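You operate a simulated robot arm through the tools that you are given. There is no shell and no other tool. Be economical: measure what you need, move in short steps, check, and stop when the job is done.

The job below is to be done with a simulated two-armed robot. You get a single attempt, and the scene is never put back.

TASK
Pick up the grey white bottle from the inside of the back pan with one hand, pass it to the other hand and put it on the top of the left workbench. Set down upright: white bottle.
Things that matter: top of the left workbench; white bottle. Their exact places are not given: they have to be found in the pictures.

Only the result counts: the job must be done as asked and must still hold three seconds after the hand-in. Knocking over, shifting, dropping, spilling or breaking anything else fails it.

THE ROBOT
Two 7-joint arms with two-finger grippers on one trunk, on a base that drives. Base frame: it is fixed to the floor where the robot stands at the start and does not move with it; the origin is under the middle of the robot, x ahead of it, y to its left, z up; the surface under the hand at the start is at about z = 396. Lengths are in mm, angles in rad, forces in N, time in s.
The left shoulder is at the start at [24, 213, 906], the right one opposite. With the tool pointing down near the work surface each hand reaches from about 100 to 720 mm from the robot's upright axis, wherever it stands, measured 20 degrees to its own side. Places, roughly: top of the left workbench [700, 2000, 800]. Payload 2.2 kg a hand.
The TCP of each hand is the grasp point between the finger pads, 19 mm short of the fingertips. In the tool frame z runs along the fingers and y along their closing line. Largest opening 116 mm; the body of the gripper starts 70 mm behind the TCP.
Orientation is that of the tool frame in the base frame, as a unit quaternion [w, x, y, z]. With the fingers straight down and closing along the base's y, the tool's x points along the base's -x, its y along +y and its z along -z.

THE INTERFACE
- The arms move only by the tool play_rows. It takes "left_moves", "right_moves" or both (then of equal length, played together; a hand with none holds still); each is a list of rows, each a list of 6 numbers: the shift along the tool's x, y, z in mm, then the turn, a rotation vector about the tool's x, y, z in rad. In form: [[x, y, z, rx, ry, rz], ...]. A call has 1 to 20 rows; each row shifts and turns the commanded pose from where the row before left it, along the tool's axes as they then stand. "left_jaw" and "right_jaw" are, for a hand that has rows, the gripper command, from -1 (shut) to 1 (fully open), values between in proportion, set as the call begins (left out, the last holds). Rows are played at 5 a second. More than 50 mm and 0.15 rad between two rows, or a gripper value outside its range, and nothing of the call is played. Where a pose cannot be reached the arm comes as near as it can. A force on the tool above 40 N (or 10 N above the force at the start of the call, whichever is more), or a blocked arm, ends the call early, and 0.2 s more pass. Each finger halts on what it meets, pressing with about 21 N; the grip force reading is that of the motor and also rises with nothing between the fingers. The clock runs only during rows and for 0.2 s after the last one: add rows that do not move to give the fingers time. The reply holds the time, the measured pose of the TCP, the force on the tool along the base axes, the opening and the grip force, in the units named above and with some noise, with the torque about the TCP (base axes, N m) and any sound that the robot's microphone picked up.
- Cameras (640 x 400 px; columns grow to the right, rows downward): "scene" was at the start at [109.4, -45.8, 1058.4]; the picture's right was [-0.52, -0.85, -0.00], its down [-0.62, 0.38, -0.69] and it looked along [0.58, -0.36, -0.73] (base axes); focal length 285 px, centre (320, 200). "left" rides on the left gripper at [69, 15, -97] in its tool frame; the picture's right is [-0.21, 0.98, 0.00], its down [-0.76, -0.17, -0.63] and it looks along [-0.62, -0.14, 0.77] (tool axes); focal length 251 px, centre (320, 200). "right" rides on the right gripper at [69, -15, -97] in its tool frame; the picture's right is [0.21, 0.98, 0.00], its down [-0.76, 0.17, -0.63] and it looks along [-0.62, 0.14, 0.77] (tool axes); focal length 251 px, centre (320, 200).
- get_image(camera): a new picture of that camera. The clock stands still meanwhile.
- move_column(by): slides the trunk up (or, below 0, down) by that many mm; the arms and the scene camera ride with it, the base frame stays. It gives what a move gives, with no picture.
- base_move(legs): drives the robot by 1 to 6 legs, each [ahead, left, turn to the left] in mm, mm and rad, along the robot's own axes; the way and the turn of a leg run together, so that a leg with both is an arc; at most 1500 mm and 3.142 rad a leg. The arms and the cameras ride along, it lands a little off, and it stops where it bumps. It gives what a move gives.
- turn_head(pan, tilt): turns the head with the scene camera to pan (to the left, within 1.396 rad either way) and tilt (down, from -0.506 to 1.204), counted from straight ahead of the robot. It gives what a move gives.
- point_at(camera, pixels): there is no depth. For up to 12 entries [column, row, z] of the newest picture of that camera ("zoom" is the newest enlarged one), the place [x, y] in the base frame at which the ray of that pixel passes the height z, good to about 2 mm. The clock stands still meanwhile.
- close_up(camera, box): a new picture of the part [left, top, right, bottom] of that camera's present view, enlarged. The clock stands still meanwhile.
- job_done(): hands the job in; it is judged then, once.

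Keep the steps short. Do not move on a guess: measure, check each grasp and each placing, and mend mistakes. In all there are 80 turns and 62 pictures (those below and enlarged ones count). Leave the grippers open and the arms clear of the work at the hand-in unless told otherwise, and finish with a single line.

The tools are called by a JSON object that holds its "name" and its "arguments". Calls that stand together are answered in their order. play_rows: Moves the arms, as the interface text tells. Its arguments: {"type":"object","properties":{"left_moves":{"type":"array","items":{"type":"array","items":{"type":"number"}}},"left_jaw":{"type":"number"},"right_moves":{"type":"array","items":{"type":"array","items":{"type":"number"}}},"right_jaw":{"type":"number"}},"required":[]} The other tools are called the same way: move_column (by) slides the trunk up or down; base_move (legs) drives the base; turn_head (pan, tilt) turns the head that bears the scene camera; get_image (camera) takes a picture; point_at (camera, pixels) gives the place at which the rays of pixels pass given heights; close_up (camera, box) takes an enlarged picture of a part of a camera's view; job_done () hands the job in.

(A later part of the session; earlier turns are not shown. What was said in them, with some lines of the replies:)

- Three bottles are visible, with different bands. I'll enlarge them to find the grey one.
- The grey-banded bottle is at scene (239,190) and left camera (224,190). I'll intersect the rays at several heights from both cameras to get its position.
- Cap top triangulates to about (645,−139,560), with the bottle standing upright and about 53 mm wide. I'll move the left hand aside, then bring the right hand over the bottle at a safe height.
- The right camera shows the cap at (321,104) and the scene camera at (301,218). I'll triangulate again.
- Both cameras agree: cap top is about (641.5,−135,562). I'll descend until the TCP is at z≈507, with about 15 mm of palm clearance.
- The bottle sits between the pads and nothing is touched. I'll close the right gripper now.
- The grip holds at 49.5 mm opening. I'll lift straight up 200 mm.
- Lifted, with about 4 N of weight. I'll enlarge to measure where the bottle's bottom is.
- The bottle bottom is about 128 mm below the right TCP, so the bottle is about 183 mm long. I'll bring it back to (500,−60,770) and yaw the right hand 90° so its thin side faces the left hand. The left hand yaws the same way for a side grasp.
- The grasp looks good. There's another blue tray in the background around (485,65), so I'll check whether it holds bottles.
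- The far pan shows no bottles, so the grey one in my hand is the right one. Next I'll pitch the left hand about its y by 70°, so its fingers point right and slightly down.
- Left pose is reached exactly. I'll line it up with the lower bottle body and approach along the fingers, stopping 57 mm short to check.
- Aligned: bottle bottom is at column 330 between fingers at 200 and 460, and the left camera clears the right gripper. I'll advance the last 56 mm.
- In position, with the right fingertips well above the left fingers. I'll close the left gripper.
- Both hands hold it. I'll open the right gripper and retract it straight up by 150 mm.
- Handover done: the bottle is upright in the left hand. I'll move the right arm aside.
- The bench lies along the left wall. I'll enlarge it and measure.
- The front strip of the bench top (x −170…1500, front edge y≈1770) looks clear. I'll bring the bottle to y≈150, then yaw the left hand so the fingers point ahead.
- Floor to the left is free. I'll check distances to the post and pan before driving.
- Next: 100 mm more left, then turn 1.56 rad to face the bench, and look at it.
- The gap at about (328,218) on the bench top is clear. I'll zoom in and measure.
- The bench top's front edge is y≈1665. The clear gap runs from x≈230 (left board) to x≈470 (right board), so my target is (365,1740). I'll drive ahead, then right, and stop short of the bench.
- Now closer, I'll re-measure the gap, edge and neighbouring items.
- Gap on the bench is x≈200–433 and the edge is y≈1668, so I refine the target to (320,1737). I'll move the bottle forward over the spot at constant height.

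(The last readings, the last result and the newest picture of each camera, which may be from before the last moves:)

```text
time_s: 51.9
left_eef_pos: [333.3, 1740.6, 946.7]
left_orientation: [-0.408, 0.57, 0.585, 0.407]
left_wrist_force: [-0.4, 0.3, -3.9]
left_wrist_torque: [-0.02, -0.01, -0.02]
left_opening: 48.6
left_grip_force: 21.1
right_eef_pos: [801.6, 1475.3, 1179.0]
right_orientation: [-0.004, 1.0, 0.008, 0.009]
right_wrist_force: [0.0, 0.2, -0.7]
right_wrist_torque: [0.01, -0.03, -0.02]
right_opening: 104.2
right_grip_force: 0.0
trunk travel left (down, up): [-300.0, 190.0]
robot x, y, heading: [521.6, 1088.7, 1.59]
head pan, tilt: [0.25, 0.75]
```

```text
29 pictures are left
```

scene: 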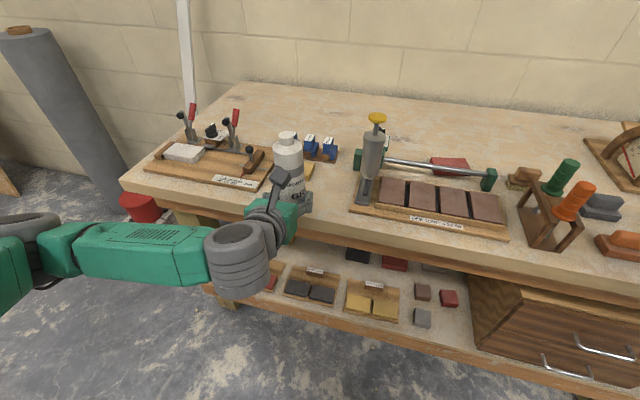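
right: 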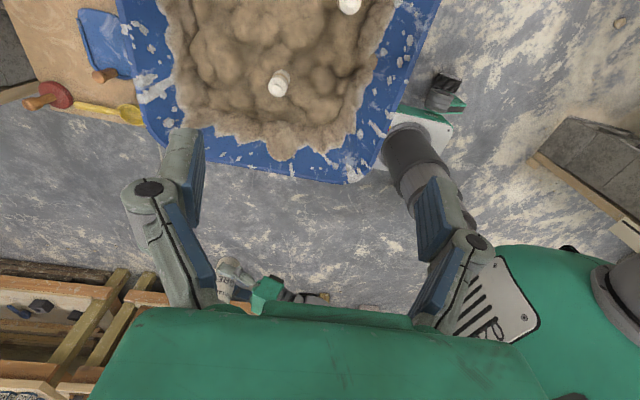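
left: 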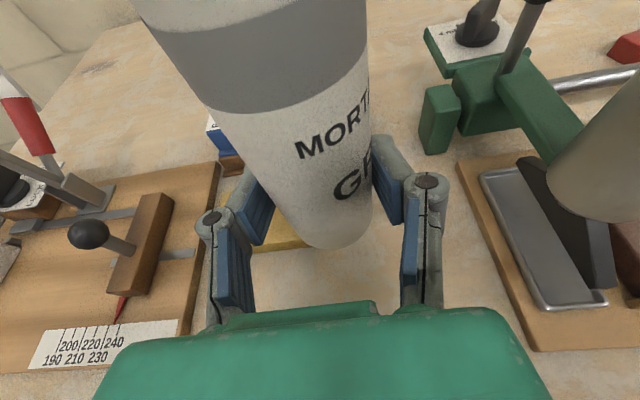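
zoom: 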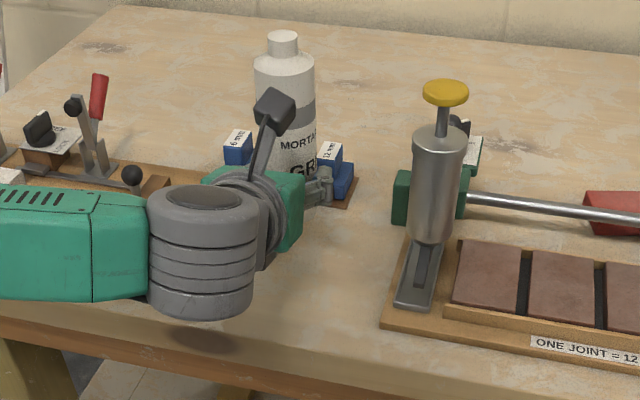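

The yellow block behind may be close to the landing spot, so I'll measure it from the left camera.

{"name": "point_at", "arguments": {"camera": "left", "pixels": [[310, 246, 800], [310, 240, 820], [250, 250, 800], [188, 335, 800], [220, 165, 800], [458, 165, 800], [535, 350, 800], [332, 235, 890]]}}

{"name": "close_up", "arguments": {"camera": "left", "box": [180, 140, 480, 320]}}

```text
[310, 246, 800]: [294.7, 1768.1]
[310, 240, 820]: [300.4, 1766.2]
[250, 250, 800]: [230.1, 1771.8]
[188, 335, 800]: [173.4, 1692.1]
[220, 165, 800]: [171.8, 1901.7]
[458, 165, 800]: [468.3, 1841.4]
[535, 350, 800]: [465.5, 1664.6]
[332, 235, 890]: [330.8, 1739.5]
```

```text
2.13 times, centred on (330, 230) of left
```

zoom: 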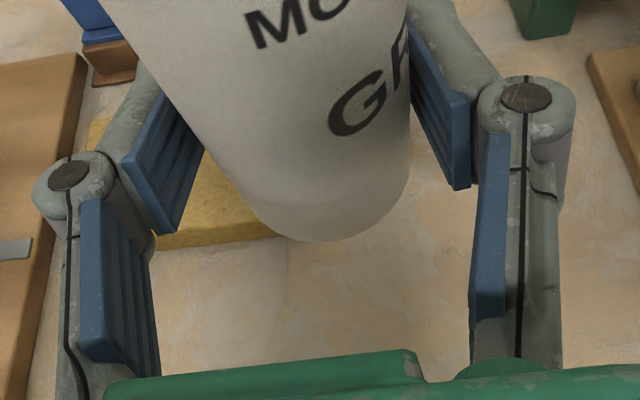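

The yellow block's front is at y≈1770, which is too near, so I'll shift to about (350,1715). Then I'll descend to about 5 mm above the top.

{"name": "play_rows", "arguments": {"left_moves": [[-4.5, 8.3, -11.9, 0, 0, 0], [-4.5, 8.3, -11.9, 0, 0, 0], [0, 0, 0, 0, 0, 0], [-14.1, -0.4, 5.1, 0, 0, 0], [-14.1, -0.4, 5.1, 0, 0, 0], [-14.1, -0.4, 5.1, 0, 0, 0], [-14.1, -0.4, 5.1, 0, 0, 0], [-14.1, -0.4, 5.1, 0, 0, 0], [-7, -0.2, 2.5, 0, 0, 0], [0, 0, 0, 0, 0, 0]]}}

{"name": "get_image", "arguments": {"camera": "left"}}

{"name": "close_up", "arguments": {"camera": "scene", "box": [220, 110, 420, 250]}}

```text
time_s: 54.1
left_eef_pos: [343.0, 1714.2, 867.0]
left_orientation: [-0.415, 0.565, 0.586, 0.406]
left_wrist_force: [-14.9, -2.9, 26.5]
left_wrist_torque: [0.48, 0.74, 0.24]
left_opening: 48.1
left_grip_force: 20.6
right_eef_pos: [798.9, 1472.2, 1178.5]
right_orientation: [-0.005, 1.0, 0.008, 0.009]
right_wrist_force: [0.3, 0.3, -0.4]
right_wrist_torque: [-0.01, 0.03, -0.01]
right_opening: 104.3
right_grip_force: 0.1
trunk travel left (down, up): [-300.0, 190.0]
robot x, y, heading: [522.8, 1090.1, 1.585]
head pan, tilt: [0.25, 0.75]
```

```text
27 pictures are left
```

left: 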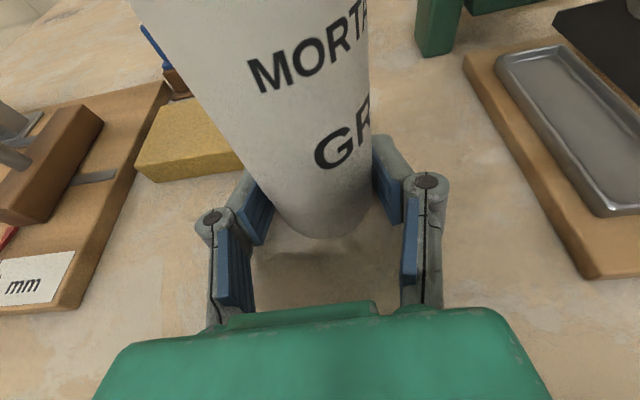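

```text
2.86 times, centred on (320, 180) of scene
```

zoom: 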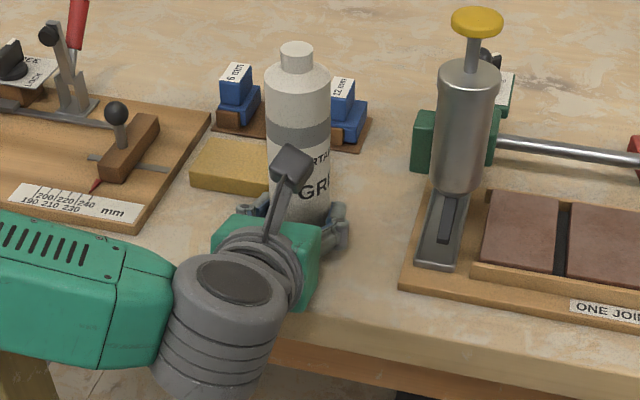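

It touched down (26 N up), with the bench surface slightly higher than expected. I'll raise 4 mm to relieve and reread the forces.

{"name": "play_rows", "arguments": {"left_moves": [[3.8, 0.1, -1.4, 0, 0, 0], [0, 0, 0, 0, 0, 0], [0, 0, 0, 0, 0, 0]]}}

{"name": "close_up", "arguments": {"camera": "left", "box": [120, 0, 520, 250]}}

{"name": "close_up", "arguments": {"camera": "scene", "box": [270, 110, 370, 200]}}

```text
time_s: 54.9
left_eef_pos: [347.4, 1712.8, 866.5]
left_orientation: [-0.408, 0.569, 0.586, 0.407]
left_wrist_force: [-7.8, 5.1, 13.2]
left_wrist_torque: [0.32, 0.63, -0.03]
left_opening: 48.1
left_grip_force: 21.5
right_eef_pos: [799.8, 1474.1, 1178.7]
right_orientation: [-0.005, 1.0, 0.007, 0.009]
right_wrist_force: [1.0, -1.0, 1.1]
right_wrist_torque: [-0.01, 0.0, 0.0]
right_opening: 104.2
right_grip_force: 0.1
trunk travel left (down, up): [-300.0, 190.0]
robot x, y, heading: [518.0, 1084.9, 1.584]
head pan, tilt: [0.25, 0.75]
```

```text
1.60 times, centred on (320, 125) of left
```

zoom: 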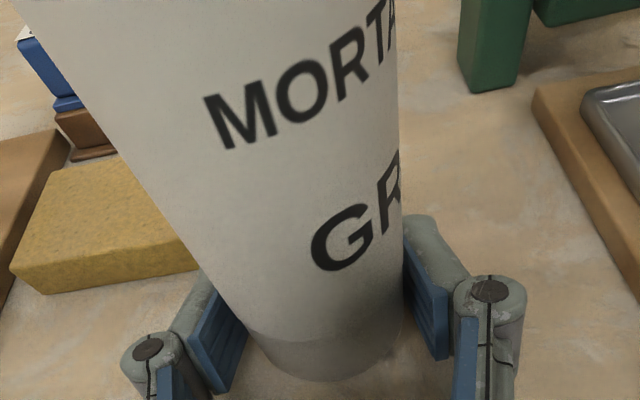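

```text
4.44 times, centred on (320, 155) of scene
```

zoom: 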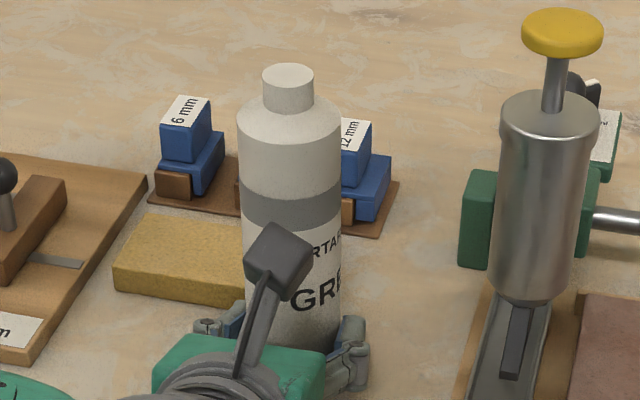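

The bottle looks upright and still lightly pressed (13 N). I'll raise 3 mm more to unload before releasing.

{"name": "play_rows", "arguments": {"left_moves": [[2.8, 0.1, -1, 0, 0, 0], [0, 0, 0, 0, 0, 0], [0, 0, 0, 0, 0, 0]]}}

```text
time_s: 55.7
left_eef_pos: [347.5, 1712.6, 869.2]
left_orientation: [-0.406, 0.571, 0.586, 0.408]
left_wrist_force: [0.0, -0.3, -4.2]
left_wrist_torque: [-0.03, 0.05, 0.01]
left_opening: 47.6
left_grip_force: 20.8
right_eef_pos: [799.1, 1476.8, 1178.3]
right_orientation: [-0.004, 1.0, 0.007, 0.01]
right_wrist_force: [0.0, -0.8, 0.1]
right_wrist_torque: [0.01, 0.03, 0.01]
right_opening: 104.4
right_grip_force: 0.1
trunk travel left (down, up): [-300.0, 190.0]
robot x, y, heading: [524.1, 1088.0, 1.581]
head pan, tilt: [0.25, 0.75]
```

It now hangs free (−4.2 N), about 1–2 mm above the top. I'll lower 2 mm for light contact.

{"name": "play_rows", "arguments": {"left_moves": [[-1.6, 0, 0.6, 0, 0, 0], [0, 0, 0, 0, 0, 0], [0, 0, 0, 0, 0, 0]]}}

{"name": "get_image", "arguments": {"camera": "left"}}

{"name": "close_up", "arguments": {"camera": "scene", "box": [280, 110, 360, 190]}}

```text
time_s: 56.5
left_eef_pos: [347.6, 1715.7, 868.3]
left_orientation: [-0.407, 0.57, 0.586, 0.408]
left_wrist_force: [-0.8, 0.5, -4.6]
left_wrist_torque: [-0.01, 0.01, 0.01]
left_opening: 47.8
left_grip_force: 21.2
right_eef_pos: [799.9, 1476.4, 1176.9]
right_orientation: [-0.005, 1.0, 0.008, 0.01]
right_wrist_force: [-0.4, -0.6, -0.1]
right_wrist_torque: [-0.04, 0.01, -0.01]
right_opening: 104.7
right_grip_force: 0.0
trunk travel left (down, up): [-300.0, 190.0]
robot x, y, heading: [523.1, 1089.1, 1.582]
head pan, tilt: [0.25, 0.75]
```

```text
23 pictures are left
```

left: 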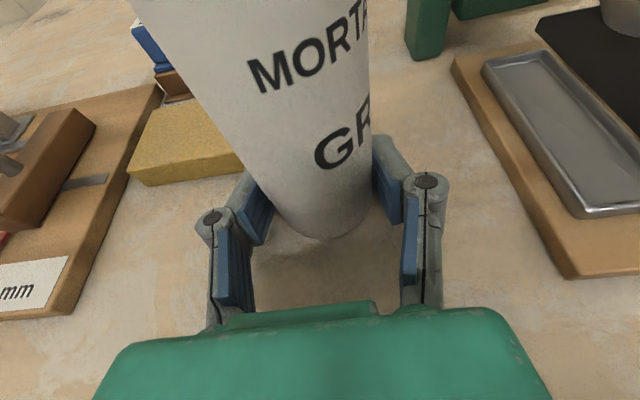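

```text
5.00 times, centred on (320, 150) of scene
```

zoom: 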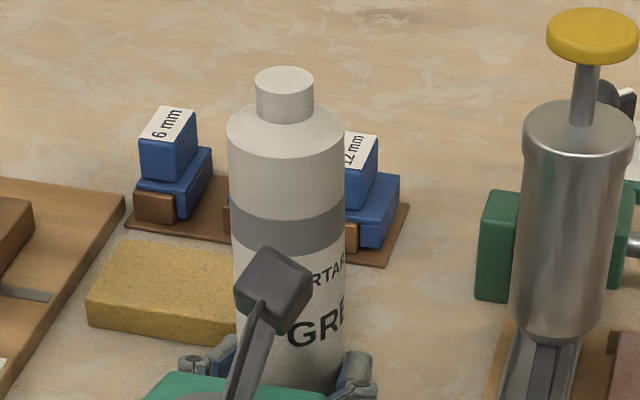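

Axis direction matches the image vertical to within about 0.3°. I'll lower 2 mm more.

{"name": "play_rows", "arguments": {"left_moves": [[-1.6, 0, 0.6, 0, 0, 0], [0, 0, 0, 0, 0, 0], [0, 0, 0, 0, 0, 0]]}}

```text
time_s: 57.3
left_eef_pos: [347.2, 1713.6, 867.5]
left_orientation: [-0.407, 0.57, 0.586, 0.408]
left_wrist_force: [-0.4, 0.1, -3.4]
left_wrist_torque: [-0.01, 0.02, 0.03]
left_opening: 47.8
left_grip_force: 20.8
right_eef_pos: [799.5, 1476.8, 1178.2]
right_orientation: [-0.005, 1.0, 0.009, 0.01]
right_wrist_force: [0.3, 1.1, 0.4]
right_wrist_torque: [0.01, 0.01, -0.04]
right_opening: 104.2
right_grip_force: 0.1
trunk travel left (down, up): [-300.0, 190.0]
robot x, y, heading: [521.8, 1087.0, 1.583]
head pan, tilt: [0.25, 0.75]
```

{"name": "play_rows", "arguments": {"left_moves": [[-0.9, 0, 0.3, 0, 0, 0], [0, 0, 0, 0, 0, 0], [0, 0, 0, 0, 0, 0]]}}

```text
time_s: 58.1
left_eef_pos: [348.3, 1715.1, 867.0]
left_orientation: [-0.408, 0.57, 0.585, 0.409]
left_wrist_force: [-0.3, -0.2, 1.2]
left_wrist_torque: [0.08, 0.18, -0.01]
left_opening: 48.1
left_grip_force: 21.1
right_eef_pos: [798.9, 1476.5, 1177.5]
right_orientation: [-0.005, 1.0, 0.009, 0.01]
right_wrist_force: [0.2, -0.7, -0.4]
right_wrist_torque: [0.03, 0.0, 0.01]
right_opening: 104.5
right_grip_force: 0.1
trunk travel left (down, up): [-300.0, 190.0]
robot x, y, heading: [522.4, 1089.7, 1.584]
head pan, tilt: [0.25, 0.75]
```

Light contact: the bench carries about 5 N. I'll open the left gripper gently.

{"name": "play_rows", "arguments": {"left_moves": [[0, 0, 0, 0, 0, 0], [0, 0, 0, 0, 0, 0], [0, 0, 0, 0, 0, 0]], "left_jaw": 0.0}}

{"name": "get_image", "arguments": {"camera": "left"}}

```text
time_s: 58.9
left_eef_pos: [348.3, 1714.3, 867.7]
left_orientation: [-0.407, 0.57, 0.586, 0.408]
left_wrist_force: [0.2, 0.8, 2.4]
left_wrist_torque: [0.04, 0.12, -0.03]
left_opening: 57.8
left_grip_force: 0.0
right_eef_pos: [799.7, 1477.3, 1178.2]
right_orientation: [-0.004, 1.0, 0.008, 0.009]
right_wrist_force: [0.6, 0.3, 0.6]
right_wrist_torque: [-0.04, -0.04, 0.0]
right_opening: 104.2
right_grip_force: 0.1
trunk travel left (down, up): [-300.0, 190.0]
robot x, y, heading: [521.6, 1092.2, 1.588]
head pan, tilt: [0.25, 0.75]
```

```text
21 pictures are left
```

left: 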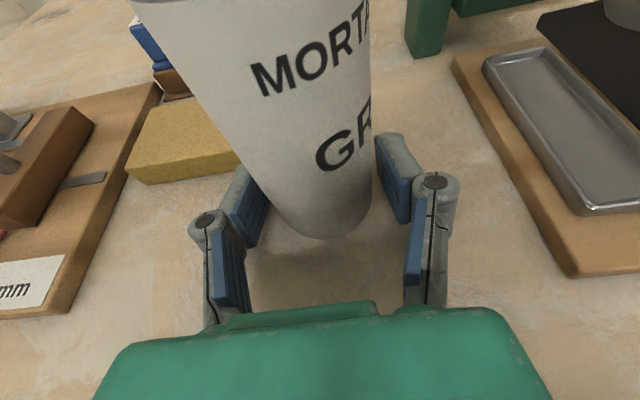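

Released. I'll open wider and read the force again.

{"name": "play_rows", "arguments": {"left_moves": [[0, 0, 0, 0, 0, 0], [0, 0, 0, 0, 0, 0]], "left_jaw": 0.6}}

{"name": "get_image", "arguments": {"camera": "left"}}

{"name": "get_image", "arguments": {"camera": "scene"}}

```text
time_s: 59.5
left_eef_pos: [348.0, 1712.9, 866.4]
left_orientation: [-0.408, 0.569, 0.586, 0.408]
left_wrist_force: [-0.4, -0.3, -1.0]
left_wrist_torque: [-0.02, 0.0, 0.0]
left_opening: 92.5
left_grip_force: 0.0
right_eef_pos: [798.5, 1475.2, 1176.8]
right_orientation: [-0.005, 1.0, 0.008, 0.009]
right_wrist_force: [0.6, 0.1, -0.6]
right_wrist_torque: [-0.02, 0.03, 0.03]
right_opening: 104.5
right_grip_force: 0.0
trunk travel left (down, up): [-300.0, 190.0]
robot x, y, heading: [523.4, 1086.9, 1.585]
head pan, tilt: [0.25, 0.75]
```

```text
20 pictures are left
```

left: 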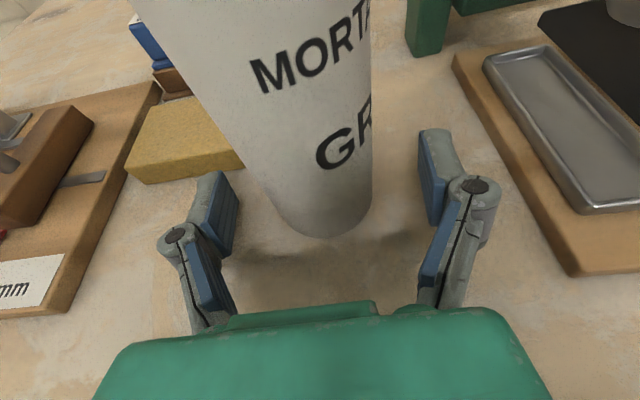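

```text
19 pictures are left
```

scene: 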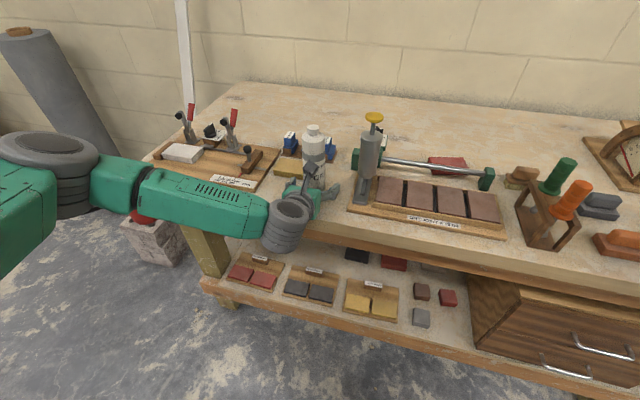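

Forces are zero and the bottle stands free. I'll withdraw the left hand backwards along its fingers.

{"name": "play_rows", "arguments": {"left_moves": [[0, 0, -10, 0, 0, 0], [0, 0, -20, 0, 0, 0], [0, 0, -25, 0, 0, 0], [0, 0, -25, 0, 0, 0], [0, 0, -25, 0, 0, 0], [0, 0, -25, 0, 0, 0], [0, 0, -25, 0, 0, 0], [0, 0, -25, 0, 0, 0], [0, 0, -25, 0, 0, 0]], "left_jaw": 0.8}}

{"name": "get_image", "arguments": {"camera": "left"}}

{"name": "close_up", "arguments": {"camera": "scene", "box": [220, 100, 420, 240]}}

```text
time_s: 61.5
left_eef_pos: [352.6, 1519.8, 936.4]
left_orientation: [-0.407, 0.57, 0.585, 0.408]
left_wrist_force: [0.0, -0.3, 0.3]
left_wrist_torque: [-0.01, 0.0, 0.01]
left_opening: 104.6
left_grip_force: 0.0
right_eef_pos: [799.0, 1475.5, 1178.5]
right_orientation: [-0.005, 1.0, 0.008, 0.01]
right_wrist_force: [0.7, 1.0, -0.2]
right_wrist_torque: [-0.02, 0.01, 0.0]
right_opening: 104.6
right_grip_force: 0.0
trunk travel left (down, up): [-300.0, 190.0]
robot x, y, heading: [520.3, 1092.2, 1.585]
head pan, tilt: [0.25, 0.75]
```

```text
18 pictures are left
```

left: 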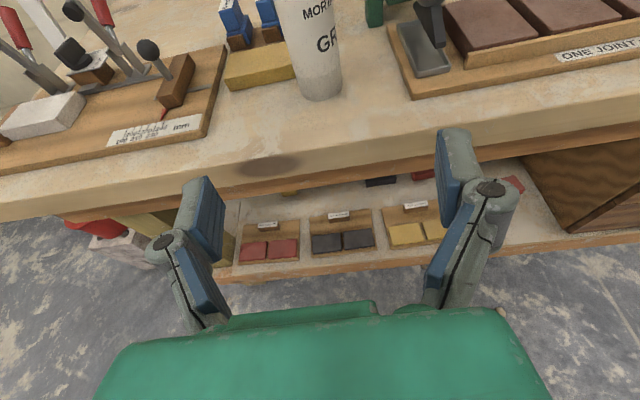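

```text
2.86 times, centred on (320, 170) of scene
```

zoom: 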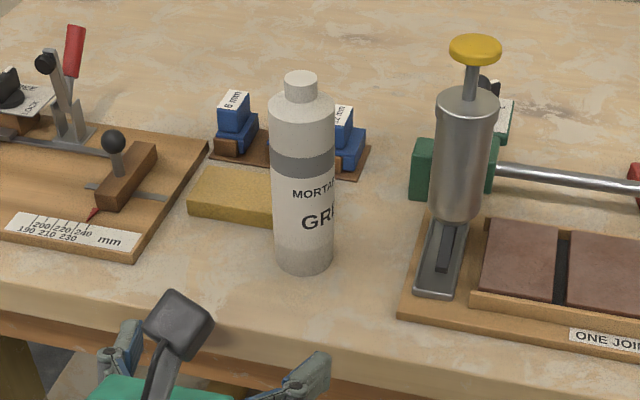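

The bottle stands upright on the left workbench, clear of its neighbours. Both grippers are open and clear, so I'm handing in.

{"name": "job_done", "arguments": {}}

```text
The job is handed in.
```

The grey-labelled white bottle was lifted from the pan with the right hand, passed to the left hand, and set upright on the left workbench top; the job is handed in.
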